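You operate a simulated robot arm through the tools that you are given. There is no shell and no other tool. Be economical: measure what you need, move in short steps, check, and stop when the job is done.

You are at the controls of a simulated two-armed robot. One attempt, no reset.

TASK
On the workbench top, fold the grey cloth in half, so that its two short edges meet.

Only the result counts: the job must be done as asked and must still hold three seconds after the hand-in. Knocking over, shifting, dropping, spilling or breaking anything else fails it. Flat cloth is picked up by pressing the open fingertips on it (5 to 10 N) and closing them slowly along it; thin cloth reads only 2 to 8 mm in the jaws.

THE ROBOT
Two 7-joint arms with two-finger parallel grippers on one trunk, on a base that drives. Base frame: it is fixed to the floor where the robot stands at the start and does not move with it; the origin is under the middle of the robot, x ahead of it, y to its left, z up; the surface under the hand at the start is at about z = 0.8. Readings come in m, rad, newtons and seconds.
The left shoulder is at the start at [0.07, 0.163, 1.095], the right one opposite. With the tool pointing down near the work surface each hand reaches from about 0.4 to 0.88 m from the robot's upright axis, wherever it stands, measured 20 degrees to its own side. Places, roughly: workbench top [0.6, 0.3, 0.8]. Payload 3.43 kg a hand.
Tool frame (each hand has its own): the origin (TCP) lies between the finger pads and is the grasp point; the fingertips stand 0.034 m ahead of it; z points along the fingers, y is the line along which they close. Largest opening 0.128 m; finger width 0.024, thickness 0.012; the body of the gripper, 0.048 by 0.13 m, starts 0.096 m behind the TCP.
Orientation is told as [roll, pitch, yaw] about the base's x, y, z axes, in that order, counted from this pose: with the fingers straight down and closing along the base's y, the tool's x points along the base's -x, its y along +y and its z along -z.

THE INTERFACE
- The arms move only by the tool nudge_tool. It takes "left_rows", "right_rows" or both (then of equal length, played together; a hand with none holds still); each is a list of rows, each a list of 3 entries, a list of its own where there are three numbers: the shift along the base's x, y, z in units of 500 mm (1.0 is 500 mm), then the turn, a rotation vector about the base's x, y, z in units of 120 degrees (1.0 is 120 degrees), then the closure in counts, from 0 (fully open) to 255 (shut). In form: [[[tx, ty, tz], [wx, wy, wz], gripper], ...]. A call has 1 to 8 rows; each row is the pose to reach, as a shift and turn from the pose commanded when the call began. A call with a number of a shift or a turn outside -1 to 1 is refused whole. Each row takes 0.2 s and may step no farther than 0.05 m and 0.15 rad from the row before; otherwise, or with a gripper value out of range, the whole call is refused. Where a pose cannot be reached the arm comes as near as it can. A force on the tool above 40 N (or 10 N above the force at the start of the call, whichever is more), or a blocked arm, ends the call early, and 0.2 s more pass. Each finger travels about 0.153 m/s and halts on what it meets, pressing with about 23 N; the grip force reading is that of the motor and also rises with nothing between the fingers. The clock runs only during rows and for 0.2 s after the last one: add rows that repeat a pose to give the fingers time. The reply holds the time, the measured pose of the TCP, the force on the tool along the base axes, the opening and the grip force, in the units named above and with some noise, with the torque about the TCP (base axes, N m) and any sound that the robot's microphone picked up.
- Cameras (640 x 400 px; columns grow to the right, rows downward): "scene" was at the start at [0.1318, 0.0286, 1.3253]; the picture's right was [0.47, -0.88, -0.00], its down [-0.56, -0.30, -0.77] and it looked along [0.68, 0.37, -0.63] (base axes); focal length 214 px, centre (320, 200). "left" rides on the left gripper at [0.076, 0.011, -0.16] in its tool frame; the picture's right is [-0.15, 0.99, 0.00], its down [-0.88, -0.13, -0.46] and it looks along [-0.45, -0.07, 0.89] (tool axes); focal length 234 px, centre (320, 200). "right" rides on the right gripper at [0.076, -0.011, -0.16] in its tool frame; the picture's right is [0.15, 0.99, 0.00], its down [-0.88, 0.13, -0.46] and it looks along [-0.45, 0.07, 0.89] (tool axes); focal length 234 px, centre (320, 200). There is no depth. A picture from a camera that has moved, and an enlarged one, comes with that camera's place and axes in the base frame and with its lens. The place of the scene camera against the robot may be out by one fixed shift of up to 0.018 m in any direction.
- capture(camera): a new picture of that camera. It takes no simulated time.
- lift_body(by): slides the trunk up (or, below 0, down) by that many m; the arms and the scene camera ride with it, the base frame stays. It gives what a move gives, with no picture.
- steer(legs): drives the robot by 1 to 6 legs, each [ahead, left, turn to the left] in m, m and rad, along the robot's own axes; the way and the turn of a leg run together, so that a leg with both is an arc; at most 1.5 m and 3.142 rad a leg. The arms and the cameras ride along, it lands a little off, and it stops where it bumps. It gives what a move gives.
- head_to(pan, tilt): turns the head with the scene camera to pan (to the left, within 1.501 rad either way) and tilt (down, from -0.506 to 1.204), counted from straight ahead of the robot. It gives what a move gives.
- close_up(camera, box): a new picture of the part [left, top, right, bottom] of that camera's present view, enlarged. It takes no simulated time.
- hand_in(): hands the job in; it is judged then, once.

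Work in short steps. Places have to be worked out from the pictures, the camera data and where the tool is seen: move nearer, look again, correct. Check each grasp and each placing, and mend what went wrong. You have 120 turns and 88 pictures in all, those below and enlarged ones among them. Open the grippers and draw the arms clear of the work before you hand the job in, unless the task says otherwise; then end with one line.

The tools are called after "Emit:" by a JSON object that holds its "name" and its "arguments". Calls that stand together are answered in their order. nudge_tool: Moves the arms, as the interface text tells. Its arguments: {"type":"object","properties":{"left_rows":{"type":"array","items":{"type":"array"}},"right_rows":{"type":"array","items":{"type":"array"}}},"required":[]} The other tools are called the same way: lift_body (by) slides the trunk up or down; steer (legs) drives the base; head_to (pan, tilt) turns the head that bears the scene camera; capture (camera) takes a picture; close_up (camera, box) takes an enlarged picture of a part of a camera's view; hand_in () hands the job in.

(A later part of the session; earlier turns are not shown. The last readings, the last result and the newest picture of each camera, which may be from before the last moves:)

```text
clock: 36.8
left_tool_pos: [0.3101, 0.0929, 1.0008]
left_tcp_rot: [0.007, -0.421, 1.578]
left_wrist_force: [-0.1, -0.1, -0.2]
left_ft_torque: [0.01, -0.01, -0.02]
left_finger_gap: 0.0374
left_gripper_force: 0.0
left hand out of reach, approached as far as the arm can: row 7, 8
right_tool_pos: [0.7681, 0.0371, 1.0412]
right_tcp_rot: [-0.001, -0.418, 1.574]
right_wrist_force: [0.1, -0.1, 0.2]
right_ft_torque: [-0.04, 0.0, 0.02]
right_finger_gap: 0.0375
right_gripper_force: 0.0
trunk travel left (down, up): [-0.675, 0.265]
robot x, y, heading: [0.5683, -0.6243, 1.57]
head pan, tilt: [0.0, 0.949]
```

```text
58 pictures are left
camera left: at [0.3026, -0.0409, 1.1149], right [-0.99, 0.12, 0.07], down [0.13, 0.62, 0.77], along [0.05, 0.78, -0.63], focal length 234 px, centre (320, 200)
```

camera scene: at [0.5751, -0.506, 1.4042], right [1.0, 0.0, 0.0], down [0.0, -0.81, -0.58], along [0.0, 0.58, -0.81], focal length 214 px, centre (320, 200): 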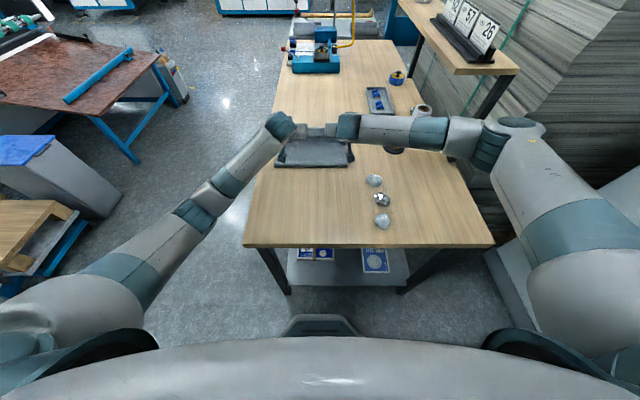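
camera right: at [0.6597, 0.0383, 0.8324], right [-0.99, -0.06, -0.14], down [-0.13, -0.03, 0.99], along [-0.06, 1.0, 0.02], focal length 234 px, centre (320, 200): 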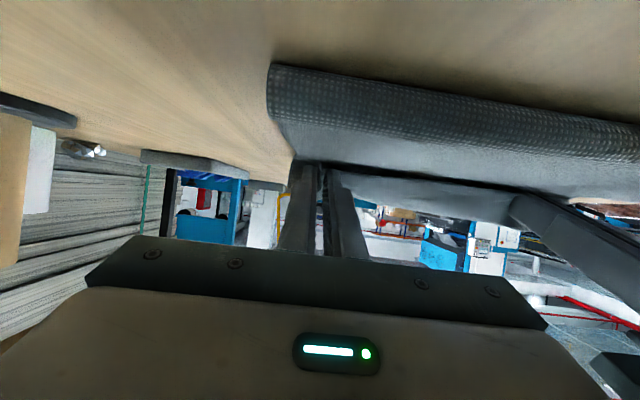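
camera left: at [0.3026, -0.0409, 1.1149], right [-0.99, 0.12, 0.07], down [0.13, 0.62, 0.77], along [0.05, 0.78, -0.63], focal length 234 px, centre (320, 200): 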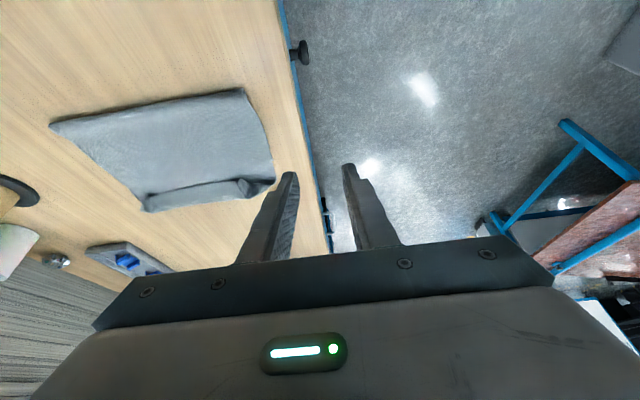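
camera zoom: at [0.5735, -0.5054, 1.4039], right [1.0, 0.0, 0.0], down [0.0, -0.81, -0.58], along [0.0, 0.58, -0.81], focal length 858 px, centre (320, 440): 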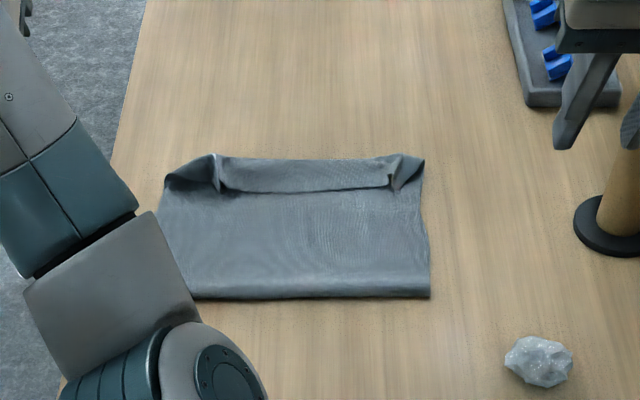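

The fold is made but there is a band along the far edge that I need to understand; I enlarge it from the left hand camera.

Emit:
{"name": "close_up", "arguments": {"camera": "left", "box": [110, 130, 300, 240]}}

Emit:
{"name": "close_up", "arguments": {"camera": "scene", "box": [272, 120, 352, 170]}}

Emit:
{"name": "capture", "arguments": {"camera": "right"}}

```text
3.37 times, centred on (205, 185) of left
camera zoom: at [0.3026, -0.0409, 1.1149], right [-0.99, 0.12, 0.07], down [0.13, 0.62, 0.77], along [0.05, 0.78, -0.63], focal length 789 px, centre (707, 250)
```

zoom: 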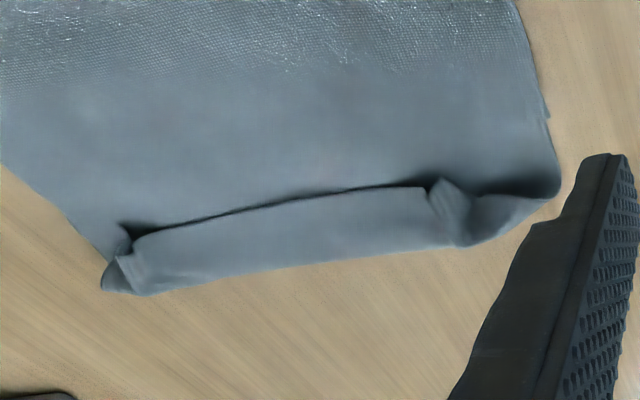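

```text
8.00 times, centred on (312, 145) of scene
camera zoom: at [0.5735, -0.5054, 1.4039], right [1.0, 0.0, 0.0], down [0.0, -0.81, -0.58], along [0.0, 0.58, -0.81], focal length 1716 px, centre (384, 640)
```

zoom: 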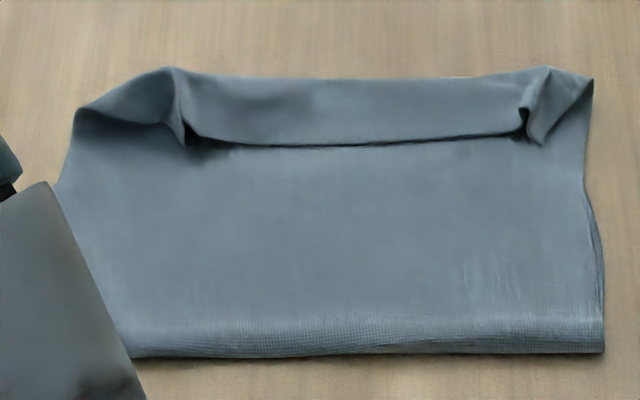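

```text
55 pictures are left
camera right: at [0.7795, -0.0964, 1.156], right [-0.99, -0.14, -0.06], down [-0.13, 0.62, 0.77], along [-0.07, 0.77, -0.63], focal length 234 px, centre (320, 200)
```

right: 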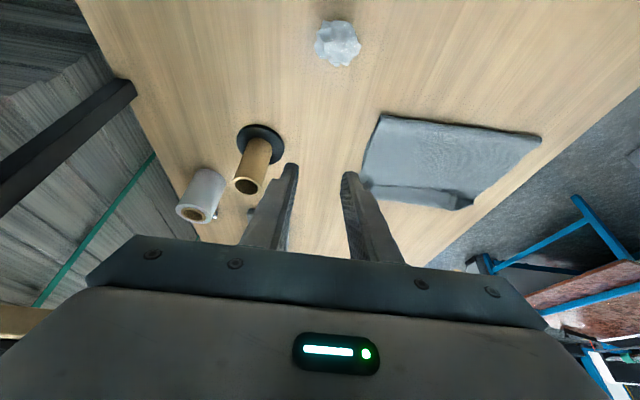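

The far band looks like the top sheet's margin folded back on itself as a hem, and the top sheet overshoots a little. To see the layers from the side, I untilt the left hand and yaw it so its camera looks along +x.

Emit:
{"name": "nudge_tool", "arguments": {"left_rows": [[[0.0, 0.05, 0.0], [-0.065, 0, 0], 180], [[0.0, 0.1, 0.0], [-0.13, 0, 0], 180], [[0.0, 0.15, 0.0], [-0.2, 0, 0], 180], [[0.0, 0.17, 0.0], [-0.2, 0, 0], 180]]}}

Emit:
{"name": "nudge_tool", "arguments": {"left_rows": [[[0, 0, 0], [0, 0, -0.07], 180], [[0, 0.01, 0], [0, 0, -0.14], 180], [[0, 0.02, 0], [0, 0, -0.21], 180], [[0, 0.03, 0], [0, 0, -0.28], 180], [[0, 0.04, 0], [0, 0, -0.35], 180], [[0, 0.05, 0], [0, 0, -0.42], 180], [[0, 0.06, 0], [0, 0, -0.49], 180], [[0, 0.06, 0], [0, 0, -0.56], 180]]}}

Emit:
{"name": "nudge_tool", "arguments": {"left_rows": [[[0, 0, -0.04], [0, 0, -0.065], 180], [[0, 0, -0.08], [0, 0, -0.13], 180], [[0, 0, -0.12], [0, 0, -0.19], 180]]}}

Emit:
{"name": "capture", "arguments": {"camera": "left"}}

```text
clock: 37.8
left_tool_pos: [0.3217, 0.1773, 1.0003]
left_tcp_rot: [0.0, -0.004, 1.573]
left_wrist_force: [-0.6, -0.1, -0.2]
left_ft_torque: [0.01, -0.02, -0.01]
left_finger_gap: 0.0377
left_gripper_force: 0.1
right_tool_pos: [0.7704, 0.0365, 1.0424]
right_tcp_rot: [-0.002, -0.422, 1.572]
right_wrist_force: [0.4, 0.1, -0.4]
right_ft_torque: [0.01, -0.04, 0.03]
right_finger_gap: 0.0378
right_gripper_force: 0.0
trunk travel left (down, up): [-0.675, 0.265]
robot x, y, heading: [0.5693, -0.6187, 1.569]
head pan, tilt: [0.0, 0.949]
```

```text
clock: 39.6
left_tool_pos: [0.3238, 0.2069, 0.9991]
left_tcp_rot: [0.001, -0.004, 0.395]
left_wrist_force: [-0.6, 0.4, -0.7]
left_ft_torque: [-0.03, 0.02, 0.01]
left_finger_gap: 0.0377
left_gripper_force: 0.1
right_tool_pos: [0.7709, 0.0373, 1.0413]
right_tcp_rot: [0.001, -0.422, 1.57]
right_wrist_force: [-0.1, -0.1, 0.2]
right_ft_torque: [-0.02, 0.01, -0.01]
right_finger_gap: 0.0378
right_gripper_force: 0.0
trunk travel left (down, up): [-0.675, 0.265]
robot x, y, heading: [0.5664, -0.6185, 1.572]
head pan, tilt: [0.0, 0.949]
```

```text
clock: 40.4
left_tool_pos: [0.321, 0.2071, 0.9395]
left_tcp_rot: [-0.001, -0.003, -0.001]
left_wrist_force: [0.0, -0.5, -0.6]
left_ft_torque: [-0.04, -0.01, 0.02]
left_finger_gap: 0.0374
left_gripper_force: 0.0
right_tool_pos: [0.7691, 0.0375, 1.0413]
right_tcp_rot: [0.0, -0.424, 1.57]
right_wrist_force: [-0.3, -0.5, 0.8]
right_ft_torque: [0.02, 0.0, 0.02]
right_finger_gap: 0.0375
right_gripper_force: 0.2
trunk travel left (down, up): [-0.675, 0.265]
robot x, y, heading: [0.5685, -0.6165, 1.568]
head pan, tilt: [0.0, 0.949]
```

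```text
54 pictures are left
camera left: at [0.2448, 0.2187, 1.0986], right [0.15, 0.99, 0.0], down [0.88, -0.13, 0.46], along [0.45, -0.07, -0.89], focal length 234 px, centre (320, 200)
```

left: 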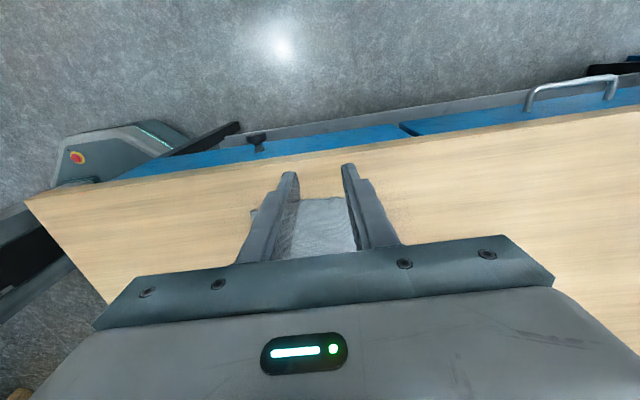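

The hand blocks most of the side view. Instead I bring the right hand to a low tilted pose behind the hem so its camera looks along +y at it.

Emit:
{"name": "nudge_tool", "arguments": {"right_rows": [[[-0.08, 0.03, -0.04], [0.05, 0, 0], 180], [[-0.16, 0.06, -0.08], [0.1, 0, 0], 180], [[-0.24, 0.09, -0.12], [0.15, 0, 0], 180], [[-0.3, 0.12, -0.17], [0.2, 0, 0], 180], [[-0.3, 0.13, -0.22], [0.21, 0, 0], 180]]}}

Emit:
{"name": "capture", "arguments": {"camera": "right"}}

```text
clock: 41.6
left_tool_pos: [0.3214, 0.2082, 0.9412]
left_tcp_rot: [-0.001, -0.003, 0.001]
left_wrist_force: [-1.0, -0.5, -0.2]
left_ft_torque: [0.0, 0.0, -0.03]
left_finger_gap: 0.0373
left_gripper_force: 0.1
right_tool_pos: [0.6197, 0.0983, 0.9331]
right_tcp_rot: [0.004, -0.866, 1.566]
right_wrist_force: [0.3, 0.0, 0.2]
right_ft_torque: [0.02, 0.02, 0.0]
right_finger_gap: 0.0377
right_gripper_force: 0.1
trunk travel left (down, up): [-0.675, 0.265]
robot x, y, heading: [0.5733, -0.619, 1.567]
head pan, tilt: [0.0, 0.949]
```

```text
53 pictures are left
camera right: at [0.6306, -0.0719, 0.9787], right [-0.99, -0.09, -0.11], down [-0.13, 0.23, 0.97], along [-0.07, 0.97, -0.24], focal length 234 px, centre (320, 200)
```

right: 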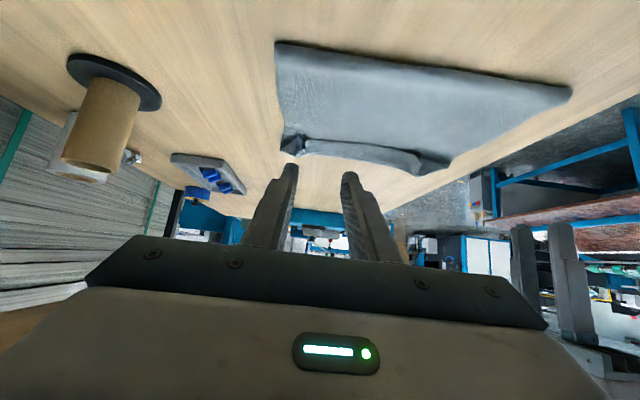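

Emit:
{"name": "close_up", "arguments": {"camera": "right", "box": [265, 90, 465, 200]}}

```text
3.20 times, centred on (365, 145) of right
camera zoom: at [0.6306, -0.0719, 0.9787], right [-0.99, -0.09, -0.11], down [-0.13, 0.23, 0.97], along [-0.07, 0.97, -0.24], focal length 749 px, centre (176, 376)
```

zoom: 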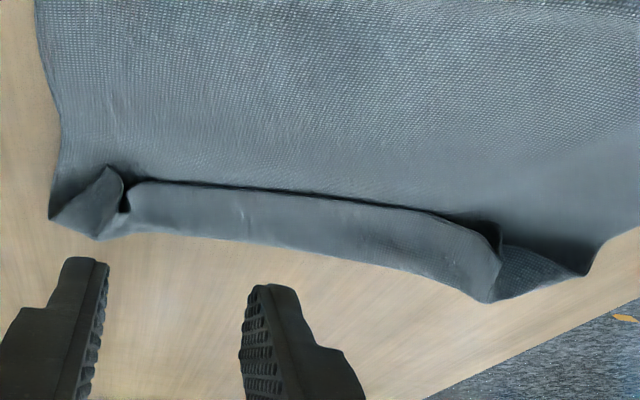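

Comparing the views, the cloth looped forward beyond my fingers and flattened into a roughly 5 cm hem, with the fold peeled to y≈0.09. The pinch direction causes this. I will take the edge back, lay the cloth flat and regrasp with the fingers tilted back. First I yaw the left hand back and drive ahead 4 cm for reach.

Emit:
{"name": "nudge_tool", "arguments": {"left_rows": [[[0, 0, 0.03], [0, 0, 0.07], 180], [[0, 0, 0.06], [0, 0, 0.14], 180], [[0, 0, 0.08], [0, 0, 0.21], 180], [[0, 0, 0.08], [0, 0, 0.28], 180], [[0, 0, 0.08], [0, 0, 0.35], 180], [[0, 0, 0.08], [0, 0, 0.42], 180], [[0, 0, 0.08], [0, 0, 0.49], 180], [[0, 0, 0.08], [0, 0, 0.56], 180]], "right_rows": [[[0, 0.02, 0.02], [-0.05, 0, 0], 180], [[0, 0.05, 0.04], [-0.1, 0, 0], 180], [[0, 0.08, 0.06], [-0.15, 0, 0], 180], [[0, 0.11, 0.06], [-0.2, 0, 0], 180], [[0, 0.14, 0.06], [-0.25, 0, 0], 180], [[0, 0.17, 0.06], [-0.3, 0, 0], 180], [[0, 0.2, 0.06], [-0.35, 0, 0], 180], [[0, 0.22, 0.06], [-0.4125, 0, 0], 180]]}}

Emit:
{"name": "nudge_tool", "arguments": {"left_rows": [[[0.06, 0.02, 0], [0, 0, 0.065], 180], [[0.12, 0.04, 0], [0, 0, 0.13], 180], [[0.18, 0.05, 0], [0, 0, 0.19], 180]]}}

Emit:
{"name": "steer", "arguments": {"legs": [[0.04, 0, 0]]}}

Emit:
{"name": "close_up", "arguments": {"camera": "scene", "box": [240, 90, 400, 190]}}

```text
clock: 43.4
left_tool_pos: [0.3215, 0.2061, 0.9794]
left_tcp_rot: [0.001, -0.005, 1.176]
left_wrist_force: [-0.9, -0.4, -0.9]
left_ft_torque: [0.02, 0.02, -0.01]
left_finger_gap: 0.0376
left_gripper_force: 0.1
right_tool_pos: [0.6333, 0.1969, 0.9623]
right_tcp_rot: [0.001, 0.004, 1.571]
right_wrist_force: [0.5, -0.3, -0.2]
right_ft_torque: [0.03, -0.05, 0.02]
right_finger_gap: 0.0374
right_gripper_force: 0.1
right hand out of reach, approached as far as the arm can: row 8
trunk travel left (down, up): [-0.675, 0.265]
robot x, y, heading: [0.5692, -0.6201, 1.573]
head pan, tilt: [0.0, 0.949]
```

```text
clock: 44.2
left_tool_pos: [0.412, 0.2156, 0.9797]
left_tcp_rot: [0.0, -0.001, 1.574]
left_wrist_force: [0.5, -0.5, -0.6]
left_ft_torque: [-0.03, 0.03, 0.08]
left_finger_gap: 0.0378
left_gripper_force: 0.1
left hand out of reach, approached as far as the arm can: row 2, 3
right_tool_pos: [0.6349, 0.1972, 0.9626]
right_tcp_rot: [0.002, 0.001, 1.573]
right_wrist_force: [-0.2, 0.4, 0.3]
right_ft_torque: [0.01, -0.01, 0.04]
right_finger_gap: 0.0377
right_gripper_force: 0.0
trunk travel left (down, up): [-0.675, 0.265]
robot x, y, heading: [0.5661, -0.621, 1.574]
head pan, tilt: [0.0, 0.949]
```

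```text
clock: 45.1
left_tool_pos: [0.4116, 0.2516, 0.9809]
left_tcp_rot: [-0.001, -0.007, 1.573]
left_wrist_force: [-0.5, 0.3, -0.2]
left_ft_torque: [0.03, -0.02, -0.02]
left_finger_gap: 0.0377
left_gripper_force: 0.0
right_tool_pos: [0.6344, 0.234, 0.9654]
right_tcp_rot: [0.001, -0.001, 1.571]
right_wrist_force: [-0.3, -1.0, 0.1]
right_ft_torque: [0.0, -0.01, 0.02]
right_finger_gap: 0.0377
right_gripper_force: 0.1
trunk travel left (down, up): [-0.675, 0.265]
robot x, y, heading: [0.5646, -0.5807, 1.567]
head pan, tilt: [0.0, 0.949]
```

```text
4.00 times, centred on (320, 140) of scene
camera zoom: at [0.575, -0.472, 1.4048], right [1.0, 0.0, 0.0], down [0.0, -0.81, -0.58], along [0.0, 0.58, -0.81], focal length 858 px, centre (320, 440)
```

zoom: 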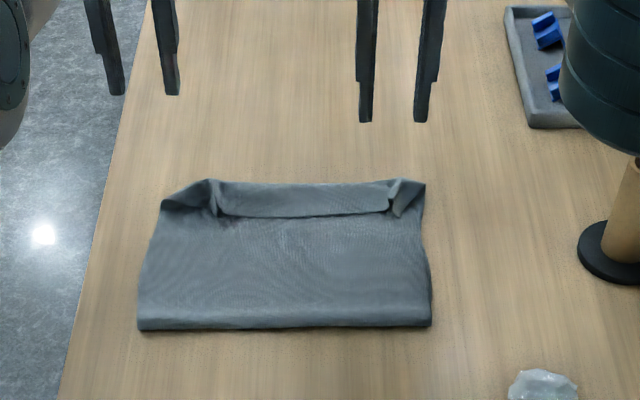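

The ridges from the old pinches are at about (0.463, 0.256) and (0.654, 0.258). I lower the trunk 8 cm for reach and bring both hands over them.

Emit:
{"name": "lift_body", "arguments": {"by": -0.08}}

Emit:
{"name": "nudge_tool", "arguments": {"left_rows": [[[0.05, 0.004, 0], [0, 0, 0], 165], [[0.104, 0.008, -0.02], [0, 0, 0], 165], [[0.104, 0.008, -0.05], [0, 0, 0], 165]], "right_rows": [[[0.02, 0.02, 0], [0, 0, 0], 165], [[0.04, 0.048, -0.01], [0, 0, 0], 165], [[0.04, 0.048, -0.02], [0, 0, 0], 165]]}}

Emit:
{"name": "capture", "arguments": {"camera": "left"}}

Emit:
{"name": "capture", "arguments": {"camera": "right"}}

```text
clock: 46.2
left_tool_pos: [0.4115, 0.2543, 0.8988]
left_tcp_rot: [0.0, -0.003, 1.573]
left_wrist_force: [-0.4, -0.2, -0.1]
left_ft_torque: [0.02, 0.0, 0.02]
left_finger_gap: 0.0376
left_gripper_force: 0.1
right_tool_pos: [0.6359, 0.2371, 0.8828]
right_tcp_rot: [-0.002, 0.001, 1.572]
right_wrist_force: [-0.1, -0.7, 0.8]
right_ft_torque: [0.02, 0.04, 0.0]
right_finger_gap: 0.0377
right_gripper_force: 0.0
trunk travel left (down, up): [-0.595, 0.345]
robot x, y, heading: [0.5698, -0.5841, 1.572]
head pan, tilt: [0.0, 0.949]
```

```text
clock: 47.0
left_tool_pos: [0.4608, 0.2465, 0.8743]
left_tcp_rot: [0.001, -0.004, 1.573]
left_wrist_force: [0.2, -1.2, -0.9]
left_ft_torque: [-0.01, -0.05, -0.01]
left_finger_gap: 0.0455
left_gripper_force: 0.1
left hand out of reach, approached as far as the arm can: row 1, 2, 3
right_tool_pos: [0.6545, 0.2422, 0.8763]
right_tcp_rot: [-0.001, 0.001, 1.57]
right_wrist_force: [-0.2, 0.3, 1.5]
right_ft_torque: [0.0, 0.0, -0.05]
right_finger_gap: 0.0452
right_gripper_force: 0.2
right hand out of reach, approached as far as the arm can: row 1, 2, 3
trunk travel left (down, up): [-0.595, 0.345]
robot x, y, heading: [0.5691, -0.5813, 1.573]
head pan, tilt: [0.0, 0.949]
```

```text
50 pictures are left
camera left: at [0.451, 0.1706, 1.0328], right [-0.99, 0.14, 0.0], down [0.13, 0.88, 0.46], along [0.07, 0.45, -0.89], focal length 234 px, centre (320, 200)
```

left: 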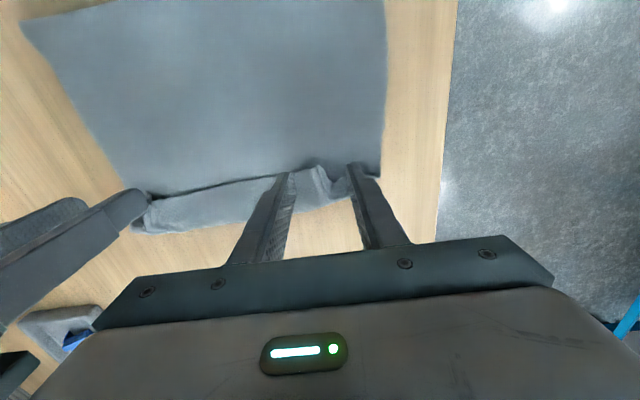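

```text
49 pictures are left
camera right: at [0.6654, 0.1662, 1.0362], right [-0.99, -0.15, 0.0], down [-0.13, 0.88, 0.45], along [-0.07, 0.45, -0.89], focal length 234 px, centre (320, 200)
```

right: 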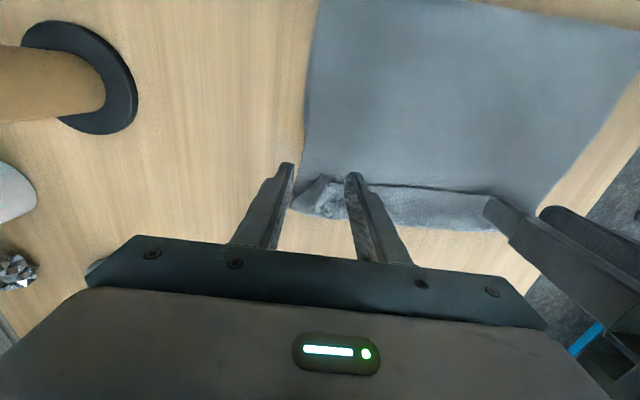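

The hem and the old pinch ridges are clearly between the fingers on both sides. I descend to about 8 mm above contact.

Emit:
{"name": "nudge_tool", "arguments": {"left_rows": [[[0.002, -0.01, -0.025], [0, 0, 0], 165], [[0.002, -0.01, -0.05], [0, 0, 0], 165], [[0.002, -0.01, -0.06], [0, 0, 0], 165]], "right_rows": [[[-0.008, -0.012, -0.03], [0, 0, 0], 165], [[-0.008, -0.012, -0.055], [0, 0, 0], 165], [[-0.008, -0.012, -0.066], [0, 0, 0], 165]]}}

Emit:
{"name": "close_up", "arguments": {"camera": "left", "box": [220, 130, 420, 255]}}

Emit:
{"name": "close_up", "arguments": {"camera": "right", "box": [220, 130, 420, 255]}}

```text
clock: 47.9
left_tool_pos: [0.463, 0.2407, 0.8432]
left_tcp_rot: [0.001, -0.004, 1.572]
left_wrist_force: [0.1, -0.5, -0.2]
left_ft_torque: [-0.03, 0.02, 0.02]
left_finger_gap: 0.0451
left_gripper_force: 0.1
right_tool_pos: [0.652, 0.2369, 0.8414]
right_tcp_rot: [0.0, 0.0, 1.57]
right_wrist_force: [0.0, 0.2, 0.7]
right_ft_torque: [-0.04, 0.05, -0.02]
right_finger_gap: 0.045
right_gripper_force: 0.1
trunk travel left (down, up): [-0.595, 0.345]
robot x, y, heading: [0.5725, -0.5815, 1.576]
head pan, tilt: [0.0, 0.949]
```

```text
3.20 times, centred on (320, 192) of left
camera zoom: at [0.4524, 0.165, 1.0027], right [-0.99, 0.15, 0.0], down [0.13, 0.88, 0.46], along [0.07, 0.45, -0.89], focal length 749 px, centre (320, 224)
```

zoom: 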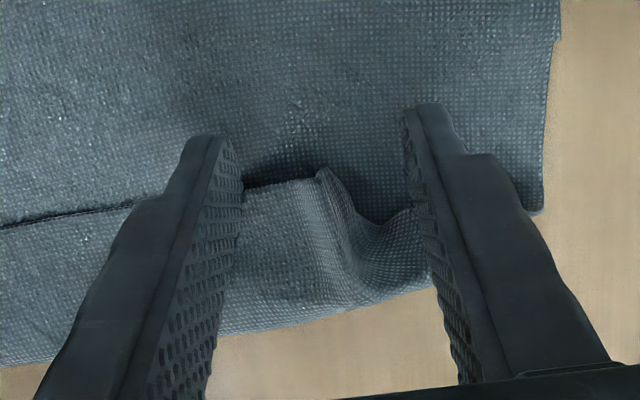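

```text
3.20 times, centred on (320, 192) of right
camera zoom: at [0.6626, 0.1611, 1.0014], right [-0.99, -0.15, 0.0], down [-0.13, 0.88, 0.45], along [-0.07, 0.45, -0.89], focal length 749 px, centre (320, 224)
```

zoom: 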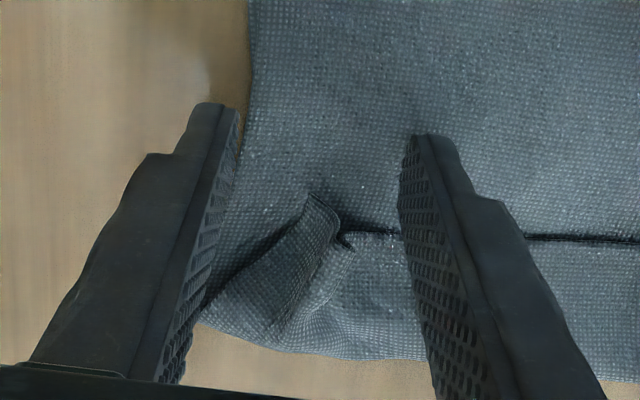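

The free edge sits at y≈0.252–0.258, about 15 mm beyond the finger centres, near the reach limit. I drive ahead 18 mm, which carries the hands onto the ridges.

Emit:
{"name": "steer", "arguments": {"legs": [[0.018, 0, 0]]}}

Emit:
{"name": "close_up", "arguments": {"camera": "left", "box": [220, 130, 420, 255]}}

Emit:
{"name": "close_up", "arguments": {"camera": "right", "box": [220, 130, 420, 255]}}

```text
clock: 48.6
left_tool_pos: [0.4624, 0.2572, 0.8454]
left_tcp_rot: [0.0, -0.005, 1.574]
left_wrist_force: [-1.0, -0.7, -0.9]
left_ft_torque: [0.0, -0.02, -0.02]
left_finger_gap: 0.0453
left_gripper_force: 0.0
right_tool_pos: [0.6509, 0.2537, 0.8436]
right_tcp_rot: [0.001, 0.0, 1.573]
right_wrist_force: [0.0, -0.1, 0.2]
right_ft_torque: [0.0, -0.01, 0.02]
right_finger_gap: 0.0453
right_gripper_force: 0.0
trunk travel left (down, up): [-0.595, 0.345]
robot x, y, heading: [0.5672, -0.561, 1.572]
head pan, tilt: [0.0, 0.949]
```

```text
3.20 times, centred on (320, 192) of left
camera zoom: at [0.4521, 0.181, 1.0045], right [-0.99, 0.15, 0.0], down [0.13, 0.88, 0.46], along [0.07, 0.46, -0.89], focal length 749 px, centre (320, 224)
```

zoom: 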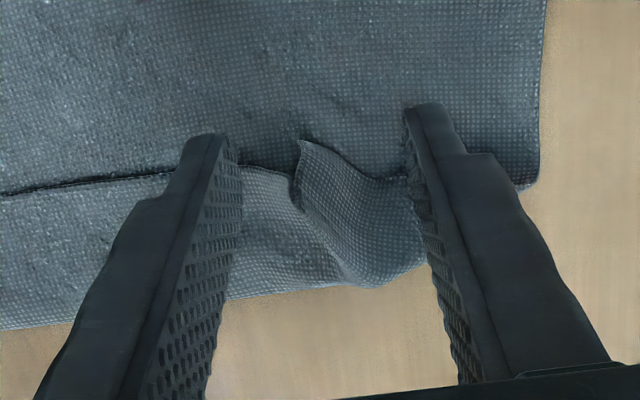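

```text
3.20 times, centred on (320, 192) of right
camera zoom: at [0.6623, 0.1771, 1.0033], right [-0.99, -0.15, 0.0], down [-0.13, 0.88, 0.46], along [-0.07, 0.45, -0.89], focal length 749 px, centre (320, 224)
```

zoom: 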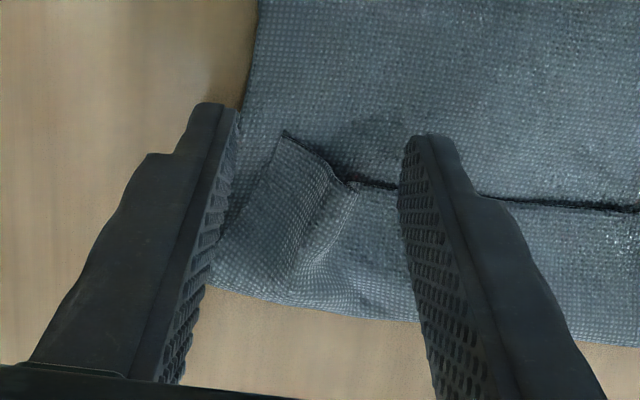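

Both ridges lie between the fingers now. I descend 6 mm and close slowly.

Emit:
{"name": "nudge_tool", "arguments": {"left_rows": [[[0, 0, -0.008], [0, 0, 0], 165], [[0, 0, -0.014], [0, 0, 0], 175], [[0, 0, -0.014], [0, 0, 0], 190], [[0, 0, -0.014], [0, 0, 0], 205], [[0, 0, -0.014], [0, 0, 0], 220], [[0, 0, -0.014], [0, 0, 0], 235], [[0, 0, -0.014], [0, 0, 0], 250], [[0, 0, -0.014], [0, 0, 0], 255]], "right_rows": [[[0, 0, -0.006], [0, 0, 0], 165], [[0, 0, -0.012], [0, 0, 0], 175], [[0, 0, -0.012], [0, 0, 0], 190], [[0, 0, -0.012], [0, 0, 0], 205], [[0, 0, -0.012], [0, 0, 0], 220], [[0, 0, -0.012], [0, 0, 0], 235], [[0, 0, -0.012], [0, 0, 0], 250], [[0, 0, -0.012], [0, 0, 0], 255]]}}

Emit:
{"name": "close_up", "arguments": {"camera": "left", "box": [220, 130, 420, 255]}}

Emit:
{"name": "close_up", "arguments": {"camera": "right", "box": [220, 130, 420, 255]}}

```text
clock: 50.4
left_tool_pos: [0.4626, 0.2587, 0.8374]
left_tcp_rot: [0.002, -0.002, 1.573]
left_wrist_force: [3.0, -0.9, 0.1]
left_ft_torque: [0.03, -0.11, -0.04]
left_finger_gap: 0.0032
left_gripper_force: 22.7
right_tool_pos: [0.6512, 0.2534, 0.8362]
right_tcp_rot: [0.002, 0.003, 1.572]
right_wrist_force: [-4.0, -0.4, -0.3]
right_ft_torque: [-0.01, 0.13, 0.06]
right_finger_gap: 0.0028
right_gripper_force: 23.4
trunk travel left (down, up): [-0.595, 0.345]
robot x, y, heading: [0.5671, -0.5627, 1.571]
head pan, tilt: [0.0, 0.949]
```

```text
3.20 times, centred on (320, 192) of left
camera zoom: at [0.4521, 0.1823, 0.9963], right [-0.99, 0.15, 0.0], down [0.13, 0.88, 0.46], along [0.07, 0.45, -0.89], focal length 749 px, centre (320, 224)
```

zoom: 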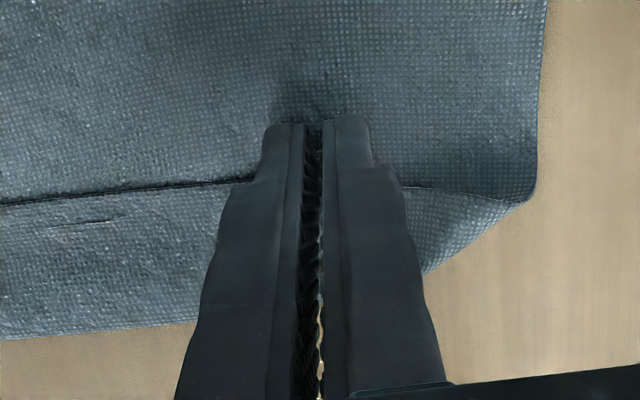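

```text
3.20 times, centred on (320, 192) of right
camera zoom: at [0.6622, 0.1778, 0.9959], right [-0.99, -0.15, 0.0], down [-0.13, 0.88, 0.45], along [-0.07, 0.45, -0.89], focal length 749 px, centre (320, 224)
```

zoom: 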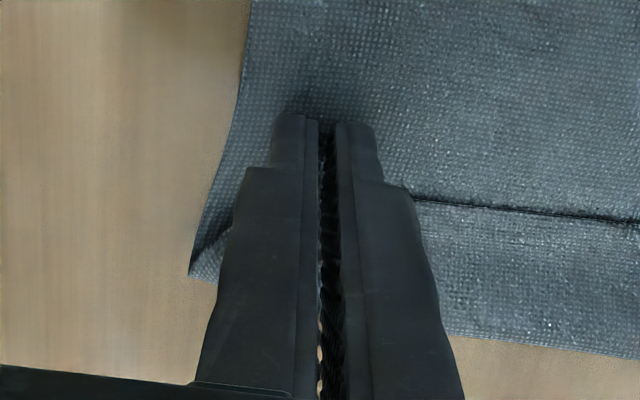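

Both grips read 3 mm at 23 N with tension between the hands, so they hold. I lift and carry the edge back over towards −y.

Emit:
{"name": "nudge_tool", "arguments": {"left_rows": [[[0, -0.03, 0.09], [0, 0, 0], 255], [[0, -0.08, 0.17], [0, 0, 0], 255], [[0, -0.15, 0.24], [0, 0, 0], 255], [[0, -0.23, 0.29], [0, 0, 0], 255], [[0, -0.32, 0.32], [0, 0, 0], 255], [[0, -0.41, 0.33], [0, 0, 0], 255], [[0, -0.5, 0.32], [0, 0, 0], 255], [[0, -0.58, 0.28], [0, 0, 0], 255]], "right_rows": [[[0, -0.03, 0.09], [0, 0, 0], 255], [[0, -0.08, 0.17], [0, 0, 0], 255], [[0, -0.15, 0.24], [0, 0, 0], 255], [[0, -0.23, 0.29], [0, 0, 0], 255], [[0, -0.32, 0.32], [0, 0, 0], 255], [[0, -0.41, 0.33], [0, 0, 0], 255], [[0, -0.5, 0.32], [0, 0, 0], 255], [[0, -0.58, 0.28], [0, 0, 0], 255]]}}

Emit:
{"name": "capture", "arguments": {"camera": "scene"}}

```text
clock: 51.7
left_tool_pos: [0.4601, 0.2195, 0.977]
left_tcp_rot: [-0.011, 0.009, 1.557]
left_wrist_force: [9.5, -5.8, 1.2]
left_ft_torque: [-0.19, -0.41, -0.12]
left_finger_gap: 0.0034
left_gripper_force: 23.1
left hand out of reach, approached as far as the arm can: row 3, 4, 5, 6
right_tool_pos: [0.6478, 0.0898, 0.9976]
right_tcp_rot: [0.011, -0.009, 1.572]
right_wrist_force: [-8.8, 6.9, -1.6]
right_ft_torque: [0.12, 0.18, 0.13]
right_finger_gap: 0.0026
right_gripper_force: 22.8
trunk travel left (down, up): [-0.595, 0.345]
robot x, y, heading: [0.5669, -0.5648, 1.567]
head pan, tilt: [0.0, 0.949]
stopped in row 6 (left hand): the force on the tool passed its limit at 47 N (the readings are from after the stop); the commanded pose is now the measured one
```

```text
42 pictures are left
camera scene: at [0.5748, -0.4517, 1.3243], right [1.0, 0.0, 0.0], down [0.0, -0.81, -0.58], along [0.0, 0.58, -0.81], focal length 214 px, centre (320, 200)
```

scene: 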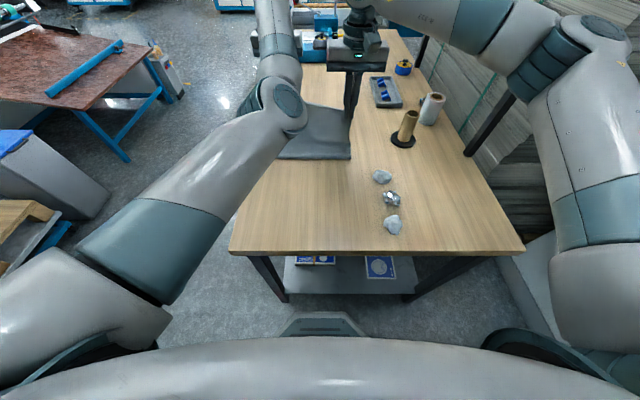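

The left arm lagged at its reach limit and the cloth pulled diagonally. I bring the left hand back alone, lower and towards −y, to line up with the right.

Emit:
{"name": "nudge_tool", "arguments": {"left_rows": [[[0, -0.05, -0.03], [0, 0, 0], 255], [[0, -0.11, -0.03], [0, 0, 0], 255], [[0, -0.18, 0], [0, 0, 0], 255], [[0, -0.25, 0.03], [0, 0, 0], 255]]}}

```text
clock: 52.7
left_tool_pos: [0.451, 0.2206, 0.9697]
left_tcp_rot: [-0.011, 0.008, 1.557]
left_wrist_force: [19.9, -13.8, 3.8]
left_ft_torque: [-0.47, -0.83, -0.26]
left_finger_gap: 0.0034
left_gripper_force: 22.8
left hand out of reach, approached as far as the arm can: row 1, 2, 3, 4
right_tool_pos: [0.6485, 0.0887, 0.9975]
right_tcp_rot: [0.013, -0.01, 1.572]
right_wrist_force: [-20.1, 14.4, -4.5]
right_ft_torque: [0.29, 0.53, 0.23]
right_finger_gap: 0.0026
right_gripper_force: 22.4
trunk travel left (down, up): [-0.595, 0.345]
robot x, y, heading: [0.5679, -0.5612, 1.567]
head pan, tilt: [0.0, 0.949]
```

The left arm seems caught at a joint limit and tension is growing. I move the right hand back towards the left to slacken the cloth.

Emit:
{"name": "nudge_tool", "arguments": {"right_rows": [[[-0.005, 0.08, -0.005], [0, 0, 0], 255], [[-0.01, 0.16, -0.02], [0, 0, 0], 255], [[-0.02, 0.22, -0.04], [0, 0, 0], 255]]}}

Emit:
{"name": "nudge_tool", "arguments": {"left_rows": [[[0, 0, -0.06], [0.05, 0, 0], 255], [[0, -0.02, -0.08], [0.1, 0, 0], 255]]}}

```text
clock: 53.5
left_tool_pos: [0.4481, 0.2208, 0.968]
left_tcp_rot: [-0.008, 0.007, 1.56]
left_wrist_force: [-0.7, -0.1, -0.8]
left_ft_torque: [0.0, -0.08, 0.05]
left_finger_gap: 0.0031
left_gripper_force: 23.3
right_tool_pos: [0.6396, 0.2015, 0.9751]
right_tcp_rot: [0.007, -0.007, 1.572]
right_wrist_force: [0.2, 0.1, -0.7]
right_ft_torque: [0.01, -0.02, -0.01]
right_finger_gap: 0.0021
right_gripper_force: 22.9
trunk travel left (down, up): [-0.595, 0.345]
robot x, y, heading: [0.5683, -0.5644, 1.569]
head pan, tilt: [0.0, 0.949]
```

```text
clock: 54.1
left_tool_pos: [0.4494, 0.2126, 0.9277]
left_tcp_rot: [-0.006, -0.205, 1.558]
left_wrist_force: [0.7, 0.2, 0.3]
left_ft_torque: [0.04, -0.01, 0.01]
left_finger_gap: 0.0033
left_gripper_force: 22.5
right_tool_pos: [0.6396, 0.1999, 0.9762]
right_tcp_rot: [0.01, -0.009, 1.572]
right_wrist_force: [0.0, 0.4, -0.4]
right_ft_torque: [0.02, 0.03, -0.01]
right_finger_gap: 0.0024
right_gripper_force: 23.3
trunk travel left (down, up): [-0.595, 0.345]
robot x, y, heading: [0.5673, -0.5613, 1.57]
head pan, tilt: [0.0, 0.949]
```

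The left moves again with a small tilt. I can carry both hands by driving the base and trunk instead, so I level the right hand with the left, back off 8 cm and raise the trunk 4 cm.

Emit:
{"name": "nudge_tool", "arguments": {"right_rows": [[[0, 0.01, -0.05], [0.05, 0, 0], 255], [[0, 0.02, -0.096], [0.1, 0, 0], 255]]}}

Emit:
{"name": "steer", "arguments": {"legs": [[-0.08, 0, 0]]}}

Emit:
{"name": "lift_body", "arguments": {"by": 0.04}}

Emit:
{"name": "steer", "arguments": {"legs": [[-0.12, 0, 0]]}}

Emit:
{"name": "capture", "arguments": {"camera": "scene"}}

```text
clock: 54.7
left_tool_pos: [0.4496, 0.2138, 0.929]
left_tcp_rot: [-0.006, -0.203, 1.559]
left_wrist_force: [0.2, -0.2, -0.1]
left_ft_torque: [0.01, -0.03, 0.0]
left_finger_gap: 0.0034
left_gripper_force: 22.6
right_tool_pos: [0.6393, 0.2117, 0.9294]
right_tcp_rot: [0.01, -0.218, 1.572]
right_wrist_force: [1.1, 0.1, 0.2]
right_ft_torque: [-0.04, -0.01, -0.01]
right_finger_gap: 0.0023
right_gripper_force: 22.7
trunk travel left (down, up): [-0.595, 0.345]
robot x, y, heading: [0.5678, -0.5613, 1.572]
head pan, tilt: [0.0, 0.949]
```

```text
clock: 55.8
left_tool_pos: [0.4487, 0.1354, 0.9287]
left_tcp_rot: [-0.006, -0.203, 1.56]
left_wrist_force: [-0.1, -0.6, -0.4]
left_ft_torque: [0.04, -0.02, 0.0]
left_finger_gap: 0.0029
left_gripper_force: 22.6
right_tool_pos: [0.6405, 0.1317, 0.9281]
right_tcp_rot: [0.011, -0.219, 1.57]
right_wrist_force: [-1.2, -0.1, -1.0]
right_ft_torque: [0.01, -0.04, -0.01]
right_finger_gap: 0.0025
right_gripper_force: 22.9
trunk travel left (down, up): [-0.595, 0.345]
robot x, y, heading: [0.5719, -0.6425, 1.569]
head pan, tilt: [0.0, 0.949]
```

```text
clock: 56.6
left_tool_pos: [0.4485, 0.1368, 0.9662]
left_tcp_rot: [-0.007, -0.202, 1.558]
left_wrist_force: [-0.6, 0.6, -0.6]
left_ft_torque: [-0.03, 0.0, 0.03]
left_finger_gap: 0.0029
left_gripper_force: 23.3
right_tool_pos: [0.6403, 0.1337, 0.9677]
right_tcp_rot: [0.009, -0.217, 1.57]
right_wrist_force: [0.5, -0.1, 0.3]
right_ft_torque: [-0.01, 0.0, -0.05]
right_finger_gap: 0.0023
right_gripper_force: 23.7
trunk travel left (down, up): [-0.635, 0.305]
robot x, y, heading: [0.566, -0.6373, 1.568]
head pan, tilt: [0.0, 0.949]
```

```text
clock: 57.8
left_tool_pos: [0.4505, 0.0182, 0.9678]
left_tcp_rot: [-0.006, -0.202, 1.556]
left_wrist_force: [-0.1, -1.3, -0.2]
left_ft_torque: [0.04, 0.0, 0.02]
left_finger_gap: 0.0033
left_gripper_force: 23.6
right_tool_pos: [0.641, 0.0158, 0.9686]
right_tcp_rot: [0.008, -0.218, 1.569]
right_wrist_force: [-0.1, -0.7, -0.2]
right_ft_torque: [-0.02, 0.03, -0.02]
right_finger_gap: 0.0023
right_gripper_force: 22.9
trunk travel left (down, up): [-0.635, 0.305]
robot x, y, heading: [0.5716, -0.76, 1.564]
head pan, tilt: [0.0, 0.949]
```

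```text
41 pictures are left
camera scene: at [0.5753, -0.6475, 1.3642], right [1.0, 0.0, 0.0], down [0.0, -0.81, -0.58], along [0.0, 0.58, -0.81], focal length 214 px, centre (320, 200)
```

scene: 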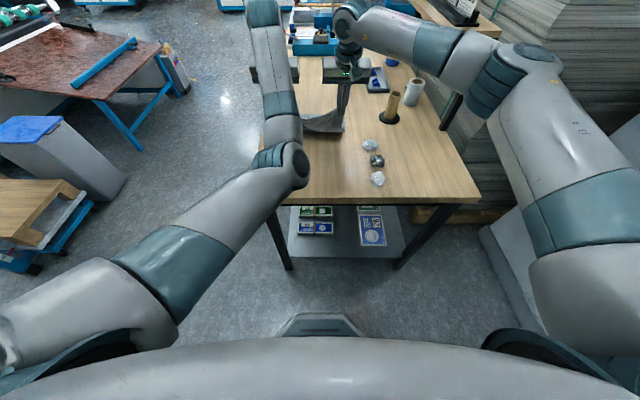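

The edge follows. I continue back and down in steps.

Emit:
{"name": "steer", "arguments": {"legs": [[-0.08, 0, 0]]}}

Emit:
{"name": "lift_body", "arguments": {"by": -0.05}}

Emit:
{"name": "steer", "arguments": {"legs": [[-0.06, 0, 0]]}}

Emit:
{"name": "lift_body", "arguments": {"by": -0.05}}

Emit:
{"name": "capture", "arguments": {"camera": "right"}}

```text
clock: 58.9
left_tool_pos: [0.4505, -0.0626, 0.9684]
left_tcp_rot: [-0.005, -0.203, 1.556]
left_wrist_force: [-1.1, -0.5, 0.2]
left_ft_torque: [-0.01, -0.03, 0.0]
left_finger_gap: 0.0031
left_gripper_force: 23.4
right_tool_pos: [0.6413, -0.0671, 0.9693]
right_tcp_rot: [0.008, -0.218, 1.57]
right_wrist_force: [0.3, -0.1, 0.4]
right_ft_torque: [0.02, -0.01, 0.04]
right_finger_gap: 0.0023
right_gripper_force: 22.9
trunk travel left (down, up): [-0.635, 0.305]
robot x, y, heading: [0.5669, -0.8393, 1.571]
head pan, tilt: [0.0, 0.949]
```

```text
clock: 59.8
left_tool_pos: [0.4494, -0.063, 0.9176]
left_tcp_rot: [-0.006, -0.202, 1.555]
left_wrist_force: [0.4, 0.3, 0.3]
left_ft_torque: [-0.02, -0.01, 0.04]
left_finger_gap: 0.0031
left_gripper_force: 23.0
right_tool_pos: [0.6406, -0.0667, 0.9183]
right_tcp_rot: [0.01, -0.217, 1.569]
right_wrist_force: [-0.1, -0.1, 0.6]
right_ft_torque: [0.02, -0.05, 0.02]
right_finger_gap: 0.0025
right_gripper_force: 22.7
trunk travel left (down, up): [-0.585, 0.355]
robot x, y, heading: [0.57, -0.8421, 1.566]
head pan, tilt: [0.0, 0.949]
```

```text
clock: 60.8
left_tool_pos: [0.451, -0.1224, 0.9179]
left_tcp_rot: [-0.006, -0.203, 1.555]
left_wrist_force: [-0.5, -0.4, -0.7]
left_ft_torque: [0.05, 0.0, -0.02]
left_finger_gap: 0.0032
left_gripper_force: 23.0
right_tool_pos: [0.6407, -0.125, 0.9195]
right_tcp_rot: [0.009, -0.22, 1.568]
right_wrist_force: [0.0, -0.5, 1.0]
right_ft_torque: [0.03, 0.0, -0.01]
right_finger_gap: 0.0024
right_gripper_force: 23.4
trunk travel left (down, up): [-0.585, 0.355]
robot x, y, heading: [0.5707, -0.8965, 1.564]
head pan, tilt: [0.0, 0.949]
```

```text
clock: 61.7
left_tool_pos: [0.4501, -0.1195, 0.8667]
left_tcp_rot: [-0.005, -0.202, 1.555]
left_wrist_force: [-0.8, -0.4, 0.3]
left_ft_torque: [-0.02, -0.01, 0.02]
left_finger_gap: 0.0029
left_gripper_force: 23.0
right_tool_pos: [0.642, -0.1247, 0.8694]
right_tcp_rot: [0.009, -0.217, 1.568]
right_wrist_force: [0.5, 0.4, 0.1]
right_ft_torque: [-0.02, -0.03, -0.02]
right_finger_gap: 0.0023
right_gripper_force: 22.9
trunk travel left (down, up): [-0.535, 0.405]
robot x, y, heading: [0.5708, -0.8974, 1.567]
head pan, tilt: [0.0, 0.949]
```

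```text
40 pictures are left
camera right: at [0.6533, -0.2334, 1.0083], right [-0.99, -0.14, -0.02], down [-0.12, 0.76, 0.64], along [-0.07, 0.63, -0.77], focal length 234 px, centre (320, 200)
```

right: 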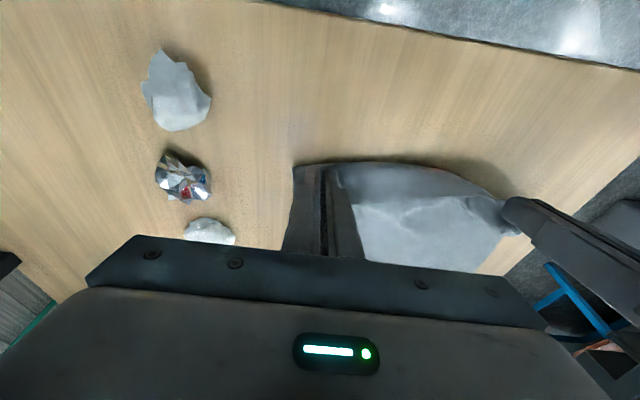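

The edge is back over the bench, held at both ends. I pull back 2.5 cm and lower it flat.

Emit:
{"name": "steer", "arguments": {"legs": [[-0.025, 0, 0]]}}

Emit:
{"name": "lift_body", "arguments": {"by": -0.027}}

Emit:
{"name": "capture", "arguments": {"camera": "right"}}

Emit:
{"name": "capture", "arguments": {"camera": "scene"}}

```text
clock: 62.5
left_tool_pos: [0.4509, -0.1449, 0.8667]
left_tcp_rot: [-0.006, -0.202, 1.555]
left_wrist_force: [-0.3, 1.3, 0.1]
left_ft_torque: [0.01, -0.03, -0.02]
left_finger_gap: 0.0031
left_gripper_force: 23.5
right_tool_pos: [0.6412, -0.1487, 0.8696]
right_tcp_rot: [0.01, -0.215, 1.568]
right_wrist_force: [-0.2, -0.1, 0.6]
right_ft_torque: [-0.01, 0.01, 0.0]
right_finger_gap: 0.0026
right_gripper_force: 23.2
trunk travel left (down, up): [-0.535, 0.405]
robot x, y, heading: [0.5665, -0.9226, 1.565]
head pan, tilt: [0.0, 0.949]
```

```text
clock: 63.2
left_tool_pos: [0.4489, -0.1455, 0.8414]
left_tcp_rot: [-0.006, -0.203, 1.555]
left_wrist_force: [-0.2, 0.0, 0.7]
left_ft_torque: [-0.02, -0.01, -0.04]
left_finger_gap: 0.0028
left_gripper_force: 22.5
right_tool_pos: [0.6408, -0.1491, 0.8417]
right_tcp_rot: [0.009, -0.217, 1.566]
right_wrist_force: [-0.4, 0.1, 0.6]
right_ft_torque: [-0.01, -0.01, -0.03]
right_finger_gap: 0.0023
right_gripper_force: 23.1
trunk travel left (down, up): [-0.508, 0.432]
robot x, y, heading: [0.5659, -0.9195, 1.559]
head pan, tilt: [0.0, 0.949]
```

```text
39 pictures are left
camera right: at [0.6531, -0.2576, 0.9814], right [-0.99, -0.14, -0.02], down [-0.12, 0.76, 0.64], along [-0.07, 0.63, -0.77], focal length 234 px, centre (320, 200)
```

right: 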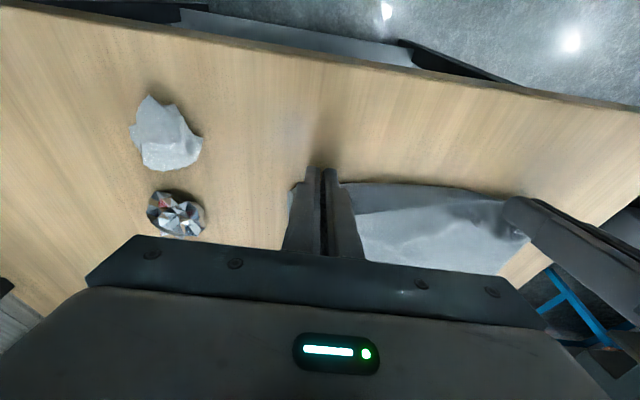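

```text
38 pictures are left
camera scene: at [0.5745, -0.8115, 1.2374], right [1.0, 0.0, 0.0], down [0.0, -0.81, -0.58], along [0.0, 0.58, -0.81], focal length 214 px, centre (320, 200)
```

scene: 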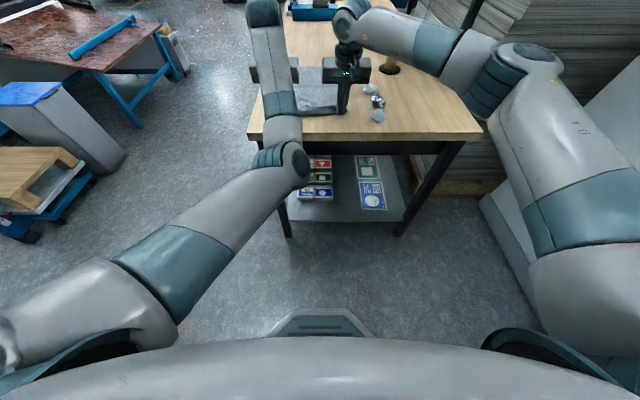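

I spread the hands about 2 cm to take out the slack along the edge, then open both to release the flat edge.

Emit:
{"name": "nudge_tool", "arguments": {"left_rows": [[[-0.012, 0, -0.004], [0, 0, 0], 255], [[-0.02, 0, -0.006], [0, 0, 0], 255], [[-0.02, 0, -0.006], [0, 0, 0], 225], [[-0.02, 0, -0.006], [0, 0, 0], 195], [[-0.02, 0, -0.006], [0, 0, 0], 165], [[-0.02, 0, 0.03], [0, 0, 0], 165], [[-0.02, 0, 0.1], [0, 0, 0], 165], [[-0.02, 0, 0.18], [0, 0, 0], 165]], "right_rows": [[[0.012, 0, -0.004], [0, 0, 0], 255], [[0.02, 0, -0.006], [0, 0, 0], 255], [[0.02, 0, -0.006], [0, 0, 0], 225], [[0.02, 0, -0.006], [0, 0, 0], 195], [[0.02, 0, -0.006], [0, 0, 0], 165], [[0.02, 0, 0.03], [0, 0, 0], 165], [[0.02, 0, 0.1], [0, 0, 0], 165], [[0.02, 0, 0.18], [0, 0, 0], 165]]}}

Emit:
{"name": "capture", "arguments": {"camera": "right"}}

```text
clock: 65.0
left_tool_pos: [0.437, -0.1279, 0.93]
left_tcp_rot: [-0.005, -0.204, 1.555]
left_wrist_force: [0.9, 0.6, -0.5]
left_ft_torque: [0.02, -0.01, 0.03]
left_finger_gap: 0.0451
left_gripper_force: 0.0
left hand out of reach, approached as far as the arm can: row 6, 7, 8
right_tool_pos: [0.6505, -0.1514, 0.932]
right_tcp_rot: [0.009, -0.219, 1.567]
right_wrist_force: [-0.4, -0.6, 0.4]
right_ft_torque: [0.01, 0.0, -0.01]
right_finger_gap: 0.0452
right_gripper_force: 0.0
trunk travel left (down, up): [-0.508, 0.432]
robot x, y, heading: [0.5701, -0.9217, 1.562]
head pan, tilt: [0.0, 0.949]
```

```text
37 pictures are left
camera right: at [0.6617, -0.2599, 1.0721], right [-0.99, -0.14, -0.02], down [-0.12, 0.76, 0.64], along [-0.07, 0.63, -0.77], focal length 234 px, centre (320, 200)
```

right: 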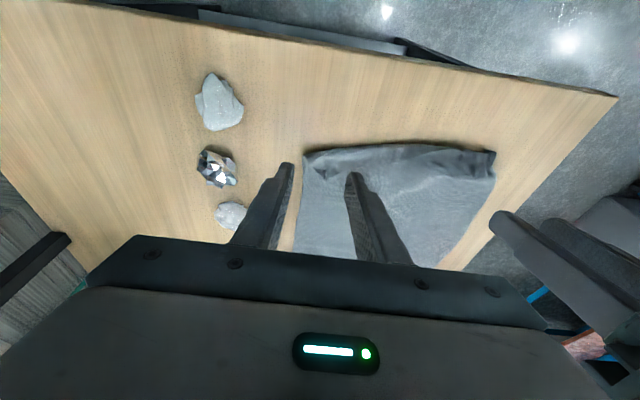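

The cloth is back flat with only small ridges. I raise the trunk and bring the left hand out and back to a relaxed pose, to free its arm from the joint limit.

Emit:
{"name": "lift_body", "arguments": {"by": 0.12}}

Emit:
{"name": "nudge_tool", "arguments": {"left_rows": [[[-0.06, -0.03, 0], [0, 0, 0], 155], [[-0.13, -0.07, 0], [0, 0, 0], 155], [[-0.2, -0.11, 0], [0, 0, 0], 155], [[-0.27, -0.15, 0], [-0.03, 0, 0], 155], [[-0.33, -0.19, 0], [-0.06, 0, 0], 155], [[-0.39, -0.23, 0], [-0.1, 0, 0], 155], [[-0.44, -0.27, 0], [-0.1, 0, 0], 155], [[-0.48, -0.3, 0], [-0.1, 0, 0], 155]]}}

Emit:
{"name": "head_to", "arguments": {"pan": 0.2, "tilt": 0.75}}

Emit:
{"name": "capture", "arguments": {"camera": "scene"}}

```text
clock: 66.5
left_tool_pos: [0.4368, -0.1251, 1.0473]
left_tcp_rot: [-0.004, -0.203, 1.556]
left_wrist_force: [-0.5, 0.6, 0.1]
left_ft_torque: [0.0, 0.01, -0.02]
left_finger_gap: 0.0454
left_gripper_force: 0.0
right_tool_pos: [0.6491, -0.1499, 1.0506]
right_tcp_rot: [0.01, -0.216, 1.567]
right_wrist_force: [-0.9, 0.5, 0.2]
right_ft_torque: [-0.03, -0.02, -0.04]
right_finger_gap: 0.0452
right_gripper_force: 0.1
trunk travel left (down, up): [-0.628, 0.312]
robot x, y, heading: [0.5687, -0.9267, 1.566]
head pan, tilt: [0.0, 0.949]
```

```text
clock: 68.3
left_tool_pos: [0.196, -0.2762, 1.047]
left_tcp_rot: [-0.011, 0.006, 1.555]
left_wrist_force: [-0.5, 0.5, 0.5]
left_ft_torque: [-0.02, -0.02, 0.01]
left_finger_gap: 0.0503
left_gripper_force: 0.0
left hand out of reach, approached as far as the arm can: row 1, 2, 3, 4, 5
right_tool_pos: [0.6496, -0.1502, 1.0509]
right_tcp_rot: [0.01, -0.218, 1.567]
right_wrist_force: [0.4, 0.4, 0.4]
right_ft_torque: [-0.01, 0.01, 0.02]
right_finger_gap: 0.045
right_gripper_force: 0.0
trunk travel left (down, up): [-0.628, 0.312]
robot x, y, heading: [0.5743, -0.9255, 1.565]
head pan, tilt: [0.0, 0.949]
```

```text
clock: 69.1
left_tool_pos: [0.1961, -0.2761, 1.0465]
left_tcp_rot: [-0.011, 0.006, 1.555]
left_wrist_force: [0.4, 0.5, -0.3]
left_ft_torque: [0.02, -0.03, 0.01]
left_finger_gap: 0.0503
left_gripper_force: 0.0
right_tool_pos: [0.6492, -0.15, 1.0527]
right_tcp_rot: [0.009, -0.215, 1.567]
right_wrist_force: [0.1, -0.4, 0.0]
right_ft_torque: [-0.01, -0.01, -0.01]
right_finger_gap: 0.0452
right_gripper_force: 0.0
trunk travel left (down, up): [-0.628, 0.312]
robot x, y, heading: [0.5685, -0.9246, 1.568]
head pan, tilt: [0.201, 0.75]
```

```text
36 pictures are left
camera scene: at [0.5582, -0.8025, 1.3728], right [0.98, 0.19, 0.0], down [0.13, -0.67, -0.73], along [-0.14, 0.72, -0.68], focal length 214 px, centre (320, 200)
```

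scene: 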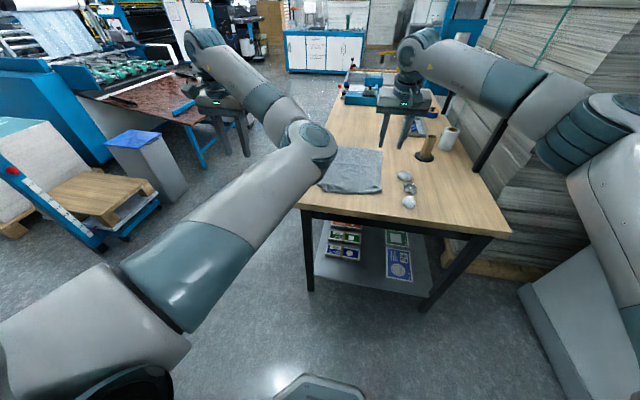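

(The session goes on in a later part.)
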